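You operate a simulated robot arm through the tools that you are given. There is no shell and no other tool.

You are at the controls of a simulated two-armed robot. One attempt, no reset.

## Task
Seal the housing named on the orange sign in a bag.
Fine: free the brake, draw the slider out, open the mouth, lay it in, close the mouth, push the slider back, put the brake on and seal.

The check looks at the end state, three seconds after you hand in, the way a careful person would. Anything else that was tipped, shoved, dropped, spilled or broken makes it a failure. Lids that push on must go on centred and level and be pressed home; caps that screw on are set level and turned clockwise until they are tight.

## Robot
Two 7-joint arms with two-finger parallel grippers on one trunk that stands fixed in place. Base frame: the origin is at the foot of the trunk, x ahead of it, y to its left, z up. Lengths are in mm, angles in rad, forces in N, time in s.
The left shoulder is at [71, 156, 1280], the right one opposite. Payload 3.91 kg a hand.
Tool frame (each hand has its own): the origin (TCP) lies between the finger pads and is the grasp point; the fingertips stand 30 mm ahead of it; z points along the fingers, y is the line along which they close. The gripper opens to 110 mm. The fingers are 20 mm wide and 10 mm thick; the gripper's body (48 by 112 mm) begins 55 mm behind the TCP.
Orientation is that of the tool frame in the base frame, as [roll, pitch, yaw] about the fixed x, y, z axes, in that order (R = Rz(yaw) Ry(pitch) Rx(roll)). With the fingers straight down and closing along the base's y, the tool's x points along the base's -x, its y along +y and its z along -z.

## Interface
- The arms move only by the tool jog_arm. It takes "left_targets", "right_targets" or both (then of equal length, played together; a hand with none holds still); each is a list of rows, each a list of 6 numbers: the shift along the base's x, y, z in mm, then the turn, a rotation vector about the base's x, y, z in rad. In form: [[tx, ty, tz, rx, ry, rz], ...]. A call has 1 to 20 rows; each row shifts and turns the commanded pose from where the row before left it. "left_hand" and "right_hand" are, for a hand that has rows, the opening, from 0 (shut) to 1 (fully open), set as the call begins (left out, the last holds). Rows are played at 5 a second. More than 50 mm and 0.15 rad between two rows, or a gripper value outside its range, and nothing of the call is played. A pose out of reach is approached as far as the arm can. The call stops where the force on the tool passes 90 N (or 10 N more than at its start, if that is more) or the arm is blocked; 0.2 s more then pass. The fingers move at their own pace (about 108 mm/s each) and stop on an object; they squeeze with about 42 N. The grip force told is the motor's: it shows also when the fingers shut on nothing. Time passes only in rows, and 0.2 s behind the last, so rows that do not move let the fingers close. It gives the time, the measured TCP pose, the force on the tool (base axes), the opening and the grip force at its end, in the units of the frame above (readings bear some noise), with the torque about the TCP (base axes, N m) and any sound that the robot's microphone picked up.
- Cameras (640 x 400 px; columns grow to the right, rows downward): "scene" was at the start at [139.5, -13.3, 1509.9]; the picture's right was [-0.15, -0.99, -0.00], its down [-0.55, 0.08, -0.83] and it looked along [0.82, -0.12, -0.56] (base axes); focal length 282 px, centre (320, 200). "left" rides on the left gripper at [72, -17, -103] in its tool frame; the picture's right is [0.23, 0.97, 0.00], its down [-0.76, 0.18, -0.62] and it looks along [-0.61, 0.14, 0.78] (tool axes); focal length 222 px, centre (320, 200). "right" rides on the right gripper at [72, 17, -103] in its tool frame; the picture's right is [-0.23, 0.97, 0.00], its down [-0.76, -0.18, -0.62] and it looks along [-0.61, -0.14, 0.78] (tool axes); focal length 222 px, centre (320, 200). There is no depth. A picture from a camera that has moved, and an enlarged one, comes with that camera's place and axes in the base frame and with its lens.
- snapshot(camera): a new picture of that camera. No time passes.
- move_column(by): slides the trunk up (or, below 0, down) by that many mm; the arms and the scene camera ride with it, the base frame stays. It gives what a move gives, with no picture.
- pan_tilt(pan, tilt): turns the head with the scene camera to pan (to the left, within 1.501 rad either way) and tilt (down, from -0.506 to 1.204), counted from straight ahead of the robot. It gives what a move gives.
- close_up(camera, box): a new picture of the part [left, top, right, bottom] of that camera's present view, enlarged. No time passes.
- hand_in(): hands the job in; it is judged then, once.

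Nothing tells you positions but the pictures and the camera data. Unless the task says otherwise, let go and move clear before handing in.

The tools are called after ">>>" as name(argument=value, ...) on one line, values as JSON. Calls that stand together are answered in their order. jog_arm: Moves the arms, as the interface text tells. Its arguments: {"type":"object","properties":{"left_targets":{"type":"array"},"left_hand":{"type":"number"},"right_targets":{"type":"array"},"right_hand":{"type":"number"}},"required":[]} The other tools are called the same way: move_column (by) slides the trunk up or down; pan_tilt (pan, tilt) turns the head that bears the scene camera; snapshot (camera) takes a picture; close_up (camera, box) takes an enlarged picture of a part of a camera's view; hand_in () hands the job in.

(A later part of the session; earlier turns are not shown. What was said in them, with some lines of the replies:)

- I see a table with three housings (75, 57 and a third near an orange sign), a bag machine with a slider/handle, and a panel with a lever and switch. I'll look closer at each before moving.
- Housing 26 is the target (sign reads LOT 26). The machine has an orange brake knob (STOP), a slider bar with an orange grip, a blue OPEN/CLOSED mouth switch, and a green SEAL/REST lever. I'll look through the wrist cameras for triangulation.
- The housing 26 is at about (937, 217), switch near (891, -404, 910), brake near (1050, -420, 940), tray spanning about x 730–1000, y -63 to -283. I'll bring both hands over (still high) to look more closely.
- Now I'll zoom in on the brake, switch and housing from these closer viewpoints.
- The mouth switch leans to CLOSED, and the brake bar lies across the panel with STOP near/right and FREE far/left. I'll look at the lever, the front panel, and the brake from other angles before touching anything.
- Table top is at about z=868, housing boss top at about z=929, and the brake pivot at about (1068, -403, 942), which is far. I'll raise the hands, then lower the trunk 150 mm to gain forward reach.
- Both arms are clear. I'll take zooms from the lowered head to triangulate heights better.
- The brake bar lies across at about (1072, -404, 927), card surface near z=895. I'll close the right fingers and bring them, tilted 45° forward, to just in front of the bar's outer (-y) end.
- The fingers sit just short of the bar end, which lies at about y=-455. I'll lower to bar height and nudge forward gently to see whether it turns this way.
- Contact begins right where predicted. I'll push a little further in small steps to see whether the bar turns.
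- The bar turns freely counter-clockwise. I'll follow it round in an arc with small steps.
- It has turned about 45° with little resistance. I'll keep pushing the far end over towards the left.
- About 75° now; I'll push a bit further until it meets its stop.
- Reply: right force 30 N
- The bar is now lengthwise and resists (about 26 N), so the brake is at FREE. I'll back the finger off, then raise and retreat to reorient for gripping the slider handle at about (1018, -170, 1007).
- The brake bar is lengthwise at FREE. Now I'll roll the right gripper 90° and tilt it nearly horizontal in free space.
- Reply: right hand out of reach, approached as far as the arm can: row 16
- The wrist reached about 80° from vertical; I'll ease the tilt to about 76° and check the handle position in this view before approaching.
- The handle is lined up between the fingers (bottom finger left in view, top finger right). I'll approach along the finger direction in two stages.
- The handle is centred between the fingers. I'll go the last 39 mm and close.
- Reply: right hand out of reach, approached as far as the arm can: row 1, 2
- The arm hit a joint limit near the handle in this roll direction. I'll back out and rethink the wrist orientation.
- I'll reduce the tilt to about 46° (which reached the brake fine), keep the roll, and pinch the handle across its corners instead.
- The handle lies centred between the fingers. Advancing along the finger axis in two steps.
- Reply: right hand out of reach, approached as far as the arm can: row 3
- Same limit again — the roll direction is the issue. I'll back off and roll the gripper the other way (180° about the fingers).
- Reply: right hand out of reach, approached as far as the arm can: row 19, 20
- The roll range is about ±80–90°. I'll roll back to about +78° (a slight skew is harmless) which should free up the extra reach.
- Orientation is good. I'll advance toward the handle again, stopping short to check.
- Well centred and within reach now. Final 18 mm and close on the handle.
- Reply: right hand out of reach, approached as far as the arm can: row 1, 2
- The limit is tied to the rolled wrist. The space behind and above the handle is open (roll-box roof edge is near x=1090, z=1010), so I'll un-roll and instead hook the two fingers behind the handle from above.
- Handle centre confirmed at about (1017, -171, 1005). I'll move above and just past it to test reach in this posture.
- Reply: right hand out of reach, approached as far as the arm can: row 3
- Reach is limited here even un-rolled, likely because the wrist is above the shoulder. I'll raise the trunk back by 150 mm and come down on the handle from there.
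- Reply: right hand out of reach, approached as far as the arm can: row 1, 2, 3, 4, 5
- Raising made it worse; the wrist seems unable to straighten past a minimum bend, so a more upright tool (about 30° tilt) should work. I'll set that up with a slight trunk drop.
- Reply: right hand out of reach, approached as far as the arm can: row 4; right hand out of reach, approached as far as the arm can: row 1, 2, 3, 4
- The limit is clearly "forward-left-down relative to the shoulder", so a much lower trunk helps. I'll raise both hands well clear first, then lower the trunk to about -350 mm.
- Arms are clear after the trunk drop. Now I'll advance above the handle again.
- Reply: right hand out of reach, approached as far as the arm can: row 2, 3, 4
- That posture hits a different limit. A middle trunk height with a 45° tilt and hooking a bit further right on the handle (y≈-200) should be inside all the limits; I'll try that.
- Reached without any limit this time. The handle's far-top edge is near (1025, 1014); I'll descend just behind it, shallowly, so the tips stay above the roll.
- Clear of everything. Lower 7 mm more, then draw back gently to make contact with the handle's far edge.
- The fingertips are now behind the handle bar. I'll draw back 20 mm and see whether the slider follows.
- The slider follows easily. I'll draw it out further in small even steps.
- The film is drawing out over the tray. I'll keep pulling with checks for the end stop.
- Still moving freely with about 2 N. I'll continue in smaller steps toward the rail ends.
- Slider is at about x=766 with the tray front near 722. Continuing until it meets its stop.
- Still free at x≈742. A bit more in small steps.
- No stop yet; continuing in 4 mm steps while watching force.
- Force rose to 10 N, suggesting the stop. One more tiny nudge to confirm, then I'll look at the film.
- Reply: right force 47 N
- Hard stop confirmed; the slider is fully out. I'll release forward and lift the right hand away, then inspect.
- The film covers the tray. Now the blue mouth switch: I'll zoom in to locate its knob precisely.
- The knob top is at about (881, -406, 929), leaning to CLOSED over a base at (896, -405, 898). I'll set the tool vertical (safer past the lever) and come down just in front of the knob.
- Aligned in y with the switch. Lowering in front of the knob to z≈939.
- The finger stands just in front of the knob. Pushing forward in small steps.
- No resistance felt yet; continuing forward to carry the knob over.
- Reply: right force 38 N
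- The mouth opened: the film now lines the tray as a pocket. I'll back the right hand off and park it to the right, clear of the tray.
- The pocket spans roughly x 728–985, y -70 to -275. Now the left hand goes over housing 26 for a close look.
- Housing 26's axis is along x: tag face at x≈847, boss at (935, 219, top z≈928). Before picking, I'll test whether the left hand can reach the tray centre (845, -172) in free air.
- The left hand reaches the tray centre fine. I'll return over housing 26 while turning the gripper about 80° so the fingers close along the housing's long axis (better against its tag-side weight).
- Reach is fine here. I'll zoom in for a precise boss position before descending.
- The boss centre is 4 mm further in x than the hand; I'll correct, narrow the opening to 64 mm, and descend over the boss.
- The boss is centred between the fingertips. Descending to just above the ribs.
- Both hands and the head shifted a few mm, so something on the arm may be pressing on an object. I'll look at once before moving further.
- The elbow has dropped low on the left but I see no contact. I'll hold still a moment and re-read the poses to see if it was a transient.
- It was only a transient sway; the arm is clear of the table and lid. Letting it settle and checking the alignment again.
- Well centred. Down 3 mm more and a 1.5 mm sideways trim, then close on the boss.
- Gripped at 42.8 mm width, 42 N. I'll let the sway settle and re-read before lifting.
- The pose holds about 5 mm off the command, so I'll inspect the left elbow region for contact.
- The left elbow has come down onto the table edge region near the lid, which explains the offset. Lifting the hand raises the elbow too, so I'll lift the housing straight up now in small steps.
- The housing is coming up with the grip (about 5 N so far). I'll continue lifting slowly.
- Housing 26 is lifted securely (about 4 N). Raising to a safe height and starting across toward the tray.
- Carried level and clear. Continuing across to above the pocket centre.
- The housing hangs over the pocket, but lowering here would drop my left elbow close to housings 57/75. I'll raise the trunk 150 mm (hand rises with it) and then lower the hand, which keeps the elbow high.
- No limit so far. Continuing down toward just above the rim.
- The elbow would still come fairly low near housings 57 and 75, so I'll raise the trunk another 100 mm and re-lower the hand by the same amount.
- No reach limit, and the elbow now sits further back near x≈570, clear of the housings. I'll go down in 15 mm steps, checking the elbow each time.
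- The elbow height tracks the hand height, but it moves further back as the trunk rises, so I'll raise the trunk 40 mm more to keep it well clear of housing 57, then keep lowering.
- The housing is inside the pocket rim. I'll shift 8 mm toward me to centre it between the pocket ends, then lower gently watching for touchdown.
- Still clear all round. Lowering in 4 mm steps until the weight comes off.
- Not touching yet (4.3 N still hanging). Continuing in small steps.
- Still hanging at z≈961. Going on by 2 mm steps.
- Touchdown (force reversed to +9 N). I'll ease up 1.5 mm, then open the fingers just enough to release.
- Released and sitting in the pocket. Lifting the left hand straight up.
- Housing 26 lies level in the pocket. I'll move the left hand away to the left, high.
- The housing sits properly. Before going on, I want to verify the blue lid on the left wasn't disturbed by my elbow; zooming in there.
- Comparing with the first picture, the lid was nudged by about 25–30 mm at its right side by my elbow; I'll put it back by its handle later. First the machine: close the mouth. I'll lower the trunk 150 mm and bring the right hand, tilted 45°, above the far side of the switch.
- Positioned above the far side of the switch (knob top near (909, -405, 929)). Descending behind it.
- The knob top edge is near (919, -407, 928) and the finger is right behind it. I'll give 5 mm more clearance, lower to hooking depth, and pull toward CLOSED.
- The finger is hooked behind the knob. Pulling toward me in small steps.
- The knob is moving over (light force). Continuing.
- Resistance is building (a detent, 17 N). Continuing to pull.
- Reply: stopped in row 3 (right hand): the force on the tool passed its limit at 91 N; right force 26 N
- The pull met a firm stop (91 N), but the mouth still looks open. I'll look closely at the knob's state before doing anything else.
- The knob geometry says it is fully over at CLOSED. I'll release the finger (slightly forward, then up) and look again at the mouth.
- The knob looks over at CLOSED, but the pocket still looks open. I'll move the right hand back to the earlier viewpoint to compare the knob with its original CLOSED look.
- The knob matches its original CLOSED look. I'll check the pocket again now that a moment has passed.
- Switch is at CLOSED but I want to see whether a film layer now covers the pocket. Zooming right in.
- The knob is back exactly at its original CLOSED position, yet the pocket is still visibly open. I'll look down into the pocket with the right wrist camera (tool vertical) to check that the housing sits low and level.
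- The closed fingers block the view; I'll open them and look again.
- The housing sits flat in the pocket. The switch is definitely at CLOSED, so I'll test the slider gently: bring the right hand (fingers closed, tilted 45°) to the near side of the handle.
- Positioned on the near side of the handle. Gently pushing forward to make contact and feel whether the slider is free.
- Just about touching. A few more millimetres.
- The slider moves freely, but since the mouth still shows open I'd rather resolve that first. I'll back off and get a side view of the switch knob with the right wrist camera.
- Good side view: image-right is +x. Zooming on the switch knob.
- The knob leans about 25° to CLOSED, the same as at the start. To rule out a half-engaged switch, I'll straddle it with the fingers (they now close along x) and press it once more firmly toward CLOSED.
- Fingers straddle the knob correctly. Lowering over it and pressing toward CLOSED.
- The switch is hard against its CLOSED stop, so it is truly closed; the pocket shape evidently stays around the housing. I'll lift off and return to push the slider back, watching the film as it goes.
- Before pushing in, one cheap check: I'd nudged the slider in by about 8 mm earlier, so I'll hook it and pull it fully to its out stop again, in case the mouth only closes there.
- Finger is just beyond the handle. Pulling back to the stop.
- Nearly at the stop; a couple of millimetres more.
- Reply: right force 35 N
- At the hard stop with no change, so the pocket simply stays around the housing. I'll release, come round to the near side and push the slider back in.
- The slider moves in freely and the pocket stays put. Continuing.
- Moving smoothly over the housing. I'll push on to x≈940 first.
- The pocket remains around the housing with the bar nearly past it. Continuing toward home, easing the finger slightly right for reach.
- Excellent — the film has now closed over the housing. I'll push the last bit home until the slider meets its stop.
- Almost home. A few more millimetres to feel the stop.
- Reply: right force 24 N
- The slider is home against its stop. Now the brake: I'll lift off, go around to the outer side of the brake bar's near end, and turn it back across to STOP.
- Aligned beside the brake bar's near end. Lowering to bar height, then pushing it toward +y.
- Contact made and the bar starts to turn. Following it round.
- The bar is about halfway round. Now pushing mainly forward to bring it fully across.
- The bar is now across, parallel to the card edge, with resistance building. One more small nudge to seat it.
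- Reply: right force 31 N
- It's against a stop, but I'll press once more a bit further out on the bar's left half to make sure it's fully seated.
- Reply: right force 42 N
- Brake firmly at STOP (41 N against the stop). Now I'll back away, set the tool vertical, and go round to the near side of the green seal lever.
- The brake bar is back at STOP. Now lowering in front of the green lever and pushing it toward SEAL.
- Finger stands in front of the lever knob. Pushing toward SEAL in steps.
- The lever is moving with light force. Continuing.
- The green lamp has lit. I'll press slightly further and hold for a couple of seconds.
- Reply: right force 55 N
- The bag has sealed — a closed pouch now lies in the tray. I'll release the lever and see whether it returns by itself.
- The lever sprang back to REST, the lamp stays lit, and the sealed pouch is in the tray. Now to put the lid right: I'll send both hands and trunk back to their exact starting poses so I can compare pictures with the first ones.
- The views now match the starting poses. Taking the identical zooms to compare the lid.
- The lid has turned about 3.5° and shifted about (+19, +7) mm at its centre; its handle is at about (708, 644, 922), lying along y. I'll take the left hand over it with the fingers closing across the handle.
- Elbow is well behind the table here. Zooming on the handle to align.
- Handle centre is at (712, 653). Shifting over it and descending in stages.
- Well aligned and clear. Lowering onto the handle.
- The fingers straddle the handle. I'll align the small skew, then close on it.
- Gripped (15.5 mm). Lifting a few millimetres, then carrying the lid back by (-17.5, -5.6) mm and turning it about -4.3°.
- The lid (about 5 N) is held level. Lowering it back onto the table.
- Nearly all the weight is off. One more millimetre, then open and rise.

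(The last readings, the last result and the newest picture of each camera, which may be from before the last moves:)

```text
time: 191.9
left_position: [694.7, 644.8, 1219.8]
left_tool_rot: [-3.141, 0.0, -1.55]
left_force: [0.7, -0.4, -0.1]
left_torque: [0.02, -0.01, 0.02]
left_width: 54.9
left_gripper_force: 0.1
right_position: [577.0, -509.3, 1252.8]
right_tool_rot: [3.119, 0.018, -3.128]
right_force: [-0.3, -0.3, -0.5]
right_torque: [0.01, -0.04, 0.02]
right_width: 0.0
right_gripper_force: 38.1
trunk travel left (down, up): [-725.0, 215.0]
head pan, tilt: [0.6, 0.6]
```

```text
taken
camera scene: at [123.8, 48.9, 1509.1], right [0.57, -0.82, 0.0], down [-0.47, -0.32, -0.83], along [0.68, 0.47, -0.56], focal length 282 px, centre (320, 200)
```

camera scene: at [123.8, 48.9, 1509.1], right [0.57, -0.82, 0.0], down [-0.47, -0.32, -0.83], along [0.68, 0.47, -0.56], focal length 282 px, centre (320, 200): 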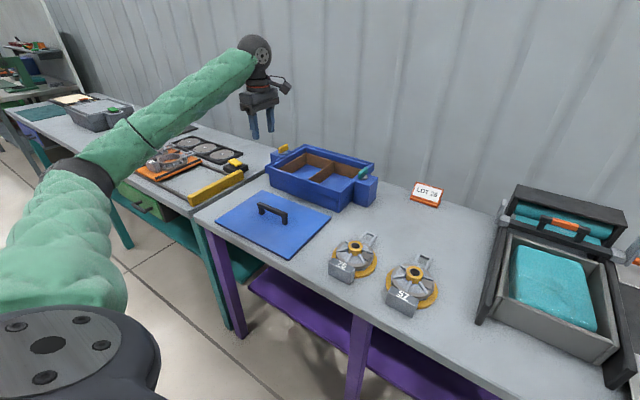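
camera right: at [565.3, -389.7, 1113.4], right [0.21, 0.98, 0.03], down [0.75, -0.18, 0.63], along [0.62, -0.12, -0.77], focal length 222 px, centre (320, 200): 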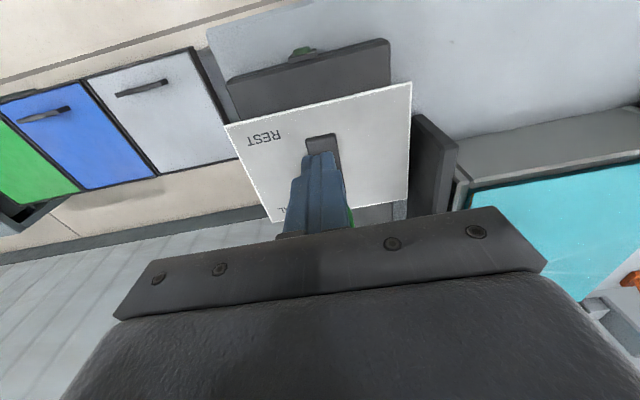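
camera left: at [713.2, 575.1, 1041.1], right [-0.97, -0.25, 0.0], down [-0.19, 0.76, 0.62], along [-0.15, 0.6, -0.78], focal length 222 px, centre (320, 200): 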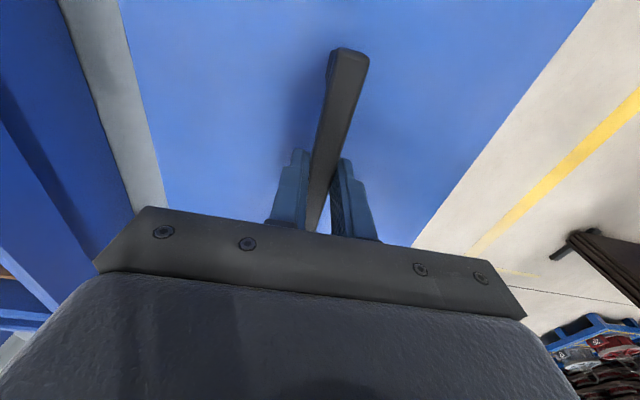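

Lid set down. Returning the left hand and head to the starting view for a comparison.

>>> jog_arm(left_targets=[[-6.8, -43.7, 12.2, 0, 0, -0.1444], [-6.8, -43.7, 12.2, 0, 0, -0.1444], [-6.8, -43.7, 12.2, 0, 0, -0.1444], [-6.8, -43.7, 12.2, 0, 0, -0.1444], [-6.8, -43.7, 12.2, 0, 0, -0.1444], [-6.8, -43.7, 12.2, 0, 0, -0.1444], [-6.8, -43.7, 12.2, 0, 0, -0.1444], [-6.8, -43.7, 12.2, 0, 0, -0.1444], [-6.8, -43.7, 12.2, 0, 0, -0.1444], [-6.8, -43.7, 12.2, 0, 0, -0.1444], [-6.8, -43.7, 12.2, 0, 0, -0.1444]], left_hand=1)

>>> pan_tilt(pan=-0.147, tilt=0.592)

>>> snapshot(camera="left")

>>> close_up(camera="left", box=[260, 40, 420, 240])

>>> close_up(camera="scene", box=[130, 170, 290, 330])

>>> snapshot(camera="scene")

```text
time: 194.3
left_position: [620.4, 164.3, 1351.0]
left_tool_rot: [3.139, -0.001, -3.141]
left_force: [0.7, 0.4, -0.3]
left_torque: [0.06, -0.04, 0.01]
left_width: 110.2
left_gripper_force: 0.2
right_position: [578.9, -510.1, 1249.8]
right_tool_rot: [3.118, 0.016, -3.128]
right_force: [0.7, -0.7, -0.8]
right_torque: [0.02, 0.0, 0.01]
right_width: 0.0
right_gripper_force: 37.3
trunk travel left (down, up): [-725.0, 215.0]
head pan, tilt: [0.6, 0.6]
```

```text
time: 195.4
left_position: [621.3, 165.3, 1351.5]
left_tool_rot: [3.141, 0.0, -3.138]
left_force: [-0.2, 0.3, 0.5]
left_torque: [0.0, 0.01, 0.03]
left_width: 109.6
left_gripper_force: 0.1
right_position: [579.4, -508.9, 1251.6]
right_tool_rot: [3.119, 0.018, -3.127]
right_force: [-0.3, -0.1, -1.1]
right_torque: [0.01, 0.0, -0.02]
right_width: 0.0
right_gripper_force: 37.5
trunk travel left (down, up): [-725.0, 215.0]
head pan, tilt: [-0.147, 0.592]
```

```text
taken
camera left: at [548.1, 148.0, 1455.2], right [-0.23, 0.97, 0.0], down [0.76, 0.18, 0.62], along [0.61, 0.14, -0.78], focal length 222 px, centre (320, 200)
```

left: 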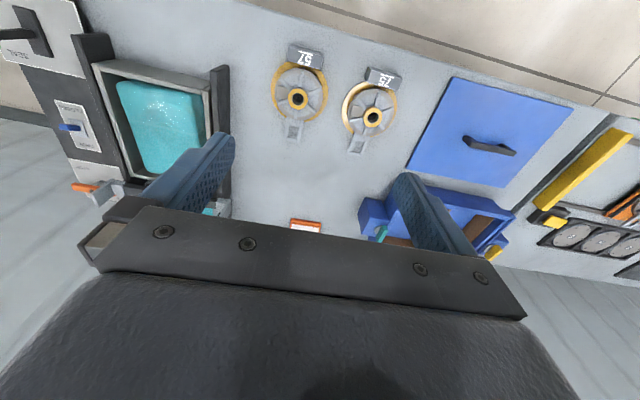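

```text
2.00 times, centred on (340, 140) of left
camera zoom: at [548.1, 148.0, 1455.2], right [-0.23, 0.97, 0.0], down [0.76, 0.18, 0.62], along [0.61, 0.14, -0.78], focal length 444 px, centre (280, 320)
```

zoom: 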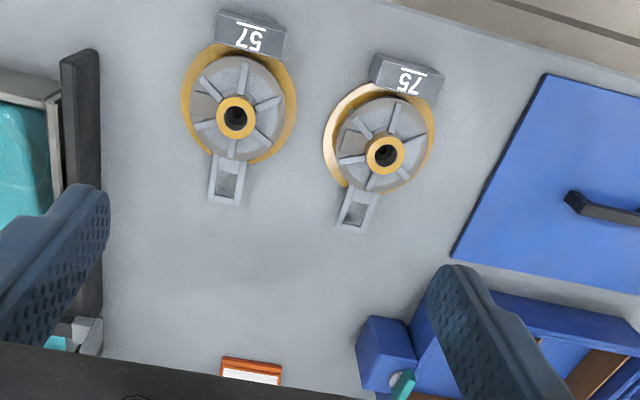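

```text
2.50 times, centred on (210, 250) of scene
camera zoom: at [139.6, -13.4, 1509.9], right [-0.14, -0.99, 0.0], down [-0.55, 0.08, -0.83], along [0.82, -0.12, -0.56], focal length 704 px, centre (595, 75)
```

zoom: 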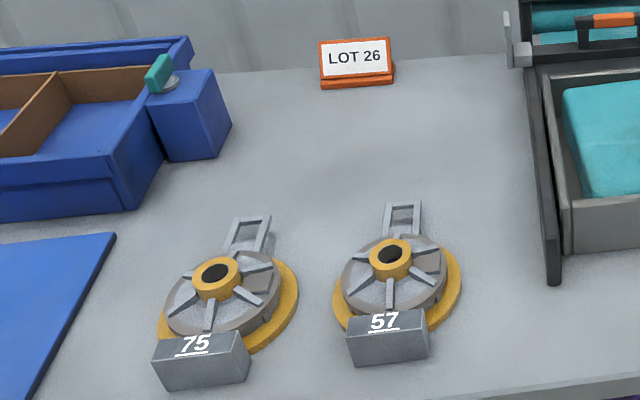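

```text
taken
camera scene: at [139.6, -13.4, 1509.9], right [-0.14, -0.99, 0.0], down [-0.55, 0.08, -0.83], along [0.82, -0.12, -0.56], focal length 282 px, centre (320, 200)
```

scene: 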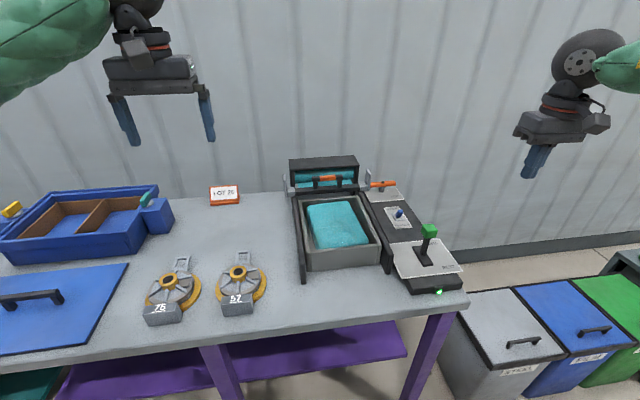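

The lid's corners and handle now match the first picture to within a couple of pixels, and 57, 75, the sign and the bin are unmoved. A last close look at the machine before handing in.

>>> close_up(camera="scene", box=[270, 140, 480, 300])

>>> close_up(camera="scene", box=[270, 145, 410, 215])

>>> close_up(camera="scene", box=[290, 180, 400, 280])

```text
2.50 times, centred on (375, 220) of scene
camera zoom: at [139.6, -13.4, 1509.9], right [-0.14, -0.99, 0.0], down [-0.55, 0.08, -0.83], along [0.82, -0.12, -0.56], focal length 704 px, centre (182, 150)
```

zoom: 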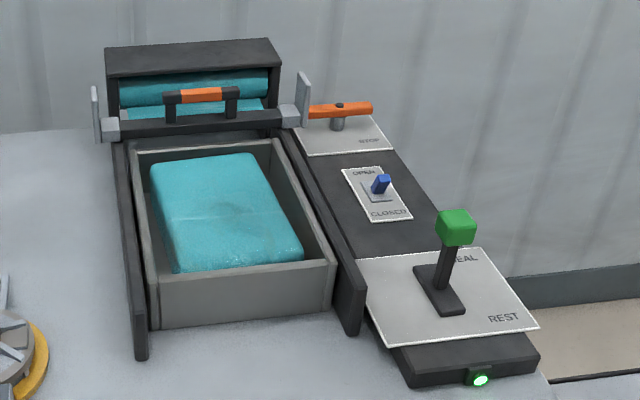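

```text
4.57 times, centred on (340, 180) of scene
camera zoom: at [139.6, -13.4, 1509.9], right [-0.14, -0.99, 0.0], down [-0.55, 0.08, -0.83], along [0.82, -0.12, -0.56], focal length 1288 px, centre (229, 291)
```

zoom: 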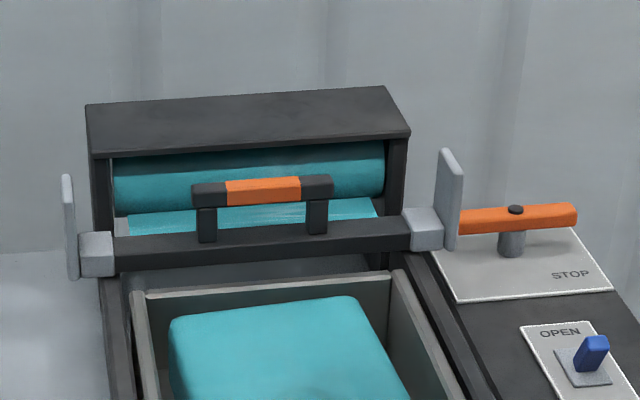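

```text
4.00 times, centred on (345, 230) of scene
camera zoom: at [139.6, -13.4, 1509.9], right [-0.14, -0.99, 0.0], down [-0.55, 0.08, -0.83], along [0.82, -0.12, -0.56], focal length 1127 px, centre (220, 80)
```

zoom: 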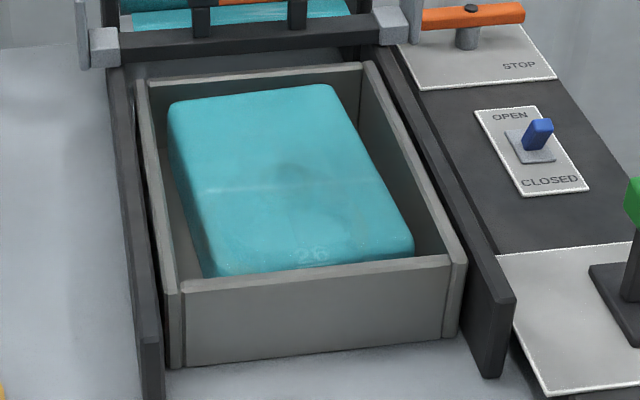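

The sealed pouch shows "26" faintly through the film and lies in the tray. The slider is home, the brake is at STOP, the switch is at CLOSED, the lever is at REST and the lamp is lit. The lid is back in place and both hands are clear, so I'm handing in.

>>> hand_in()

```text
The job is handed in.
```

Housing 26 is sealed in its bag and lying in the machine's tray, and the job is handed in. The number 26 shows faintly through the film.

- **Machine:** The slider is home, the brake is at STOP, the mouth switch is at CLOSED and the seal lever has sprung back to REST. The green lamp came on when I sealed and has stayed lit.
- **Lid I knocked:** While I was picking up the housing, my left elbow came down on the blue lid on the left. It shifted the lid by about 17 mm and turned it by about 3.5°. I lifted it back by its handle. From the same camera poses as at the start, its corners and handle match the first pictures to within a few pixels, roughly 2–3 mm.
- **Everything else:** Housings 57 and 75, the sign and the blue bin look unmoved compared with the first pictures, and both hands are clear.

The check may still count the lid as shoved, even though it is back in place.
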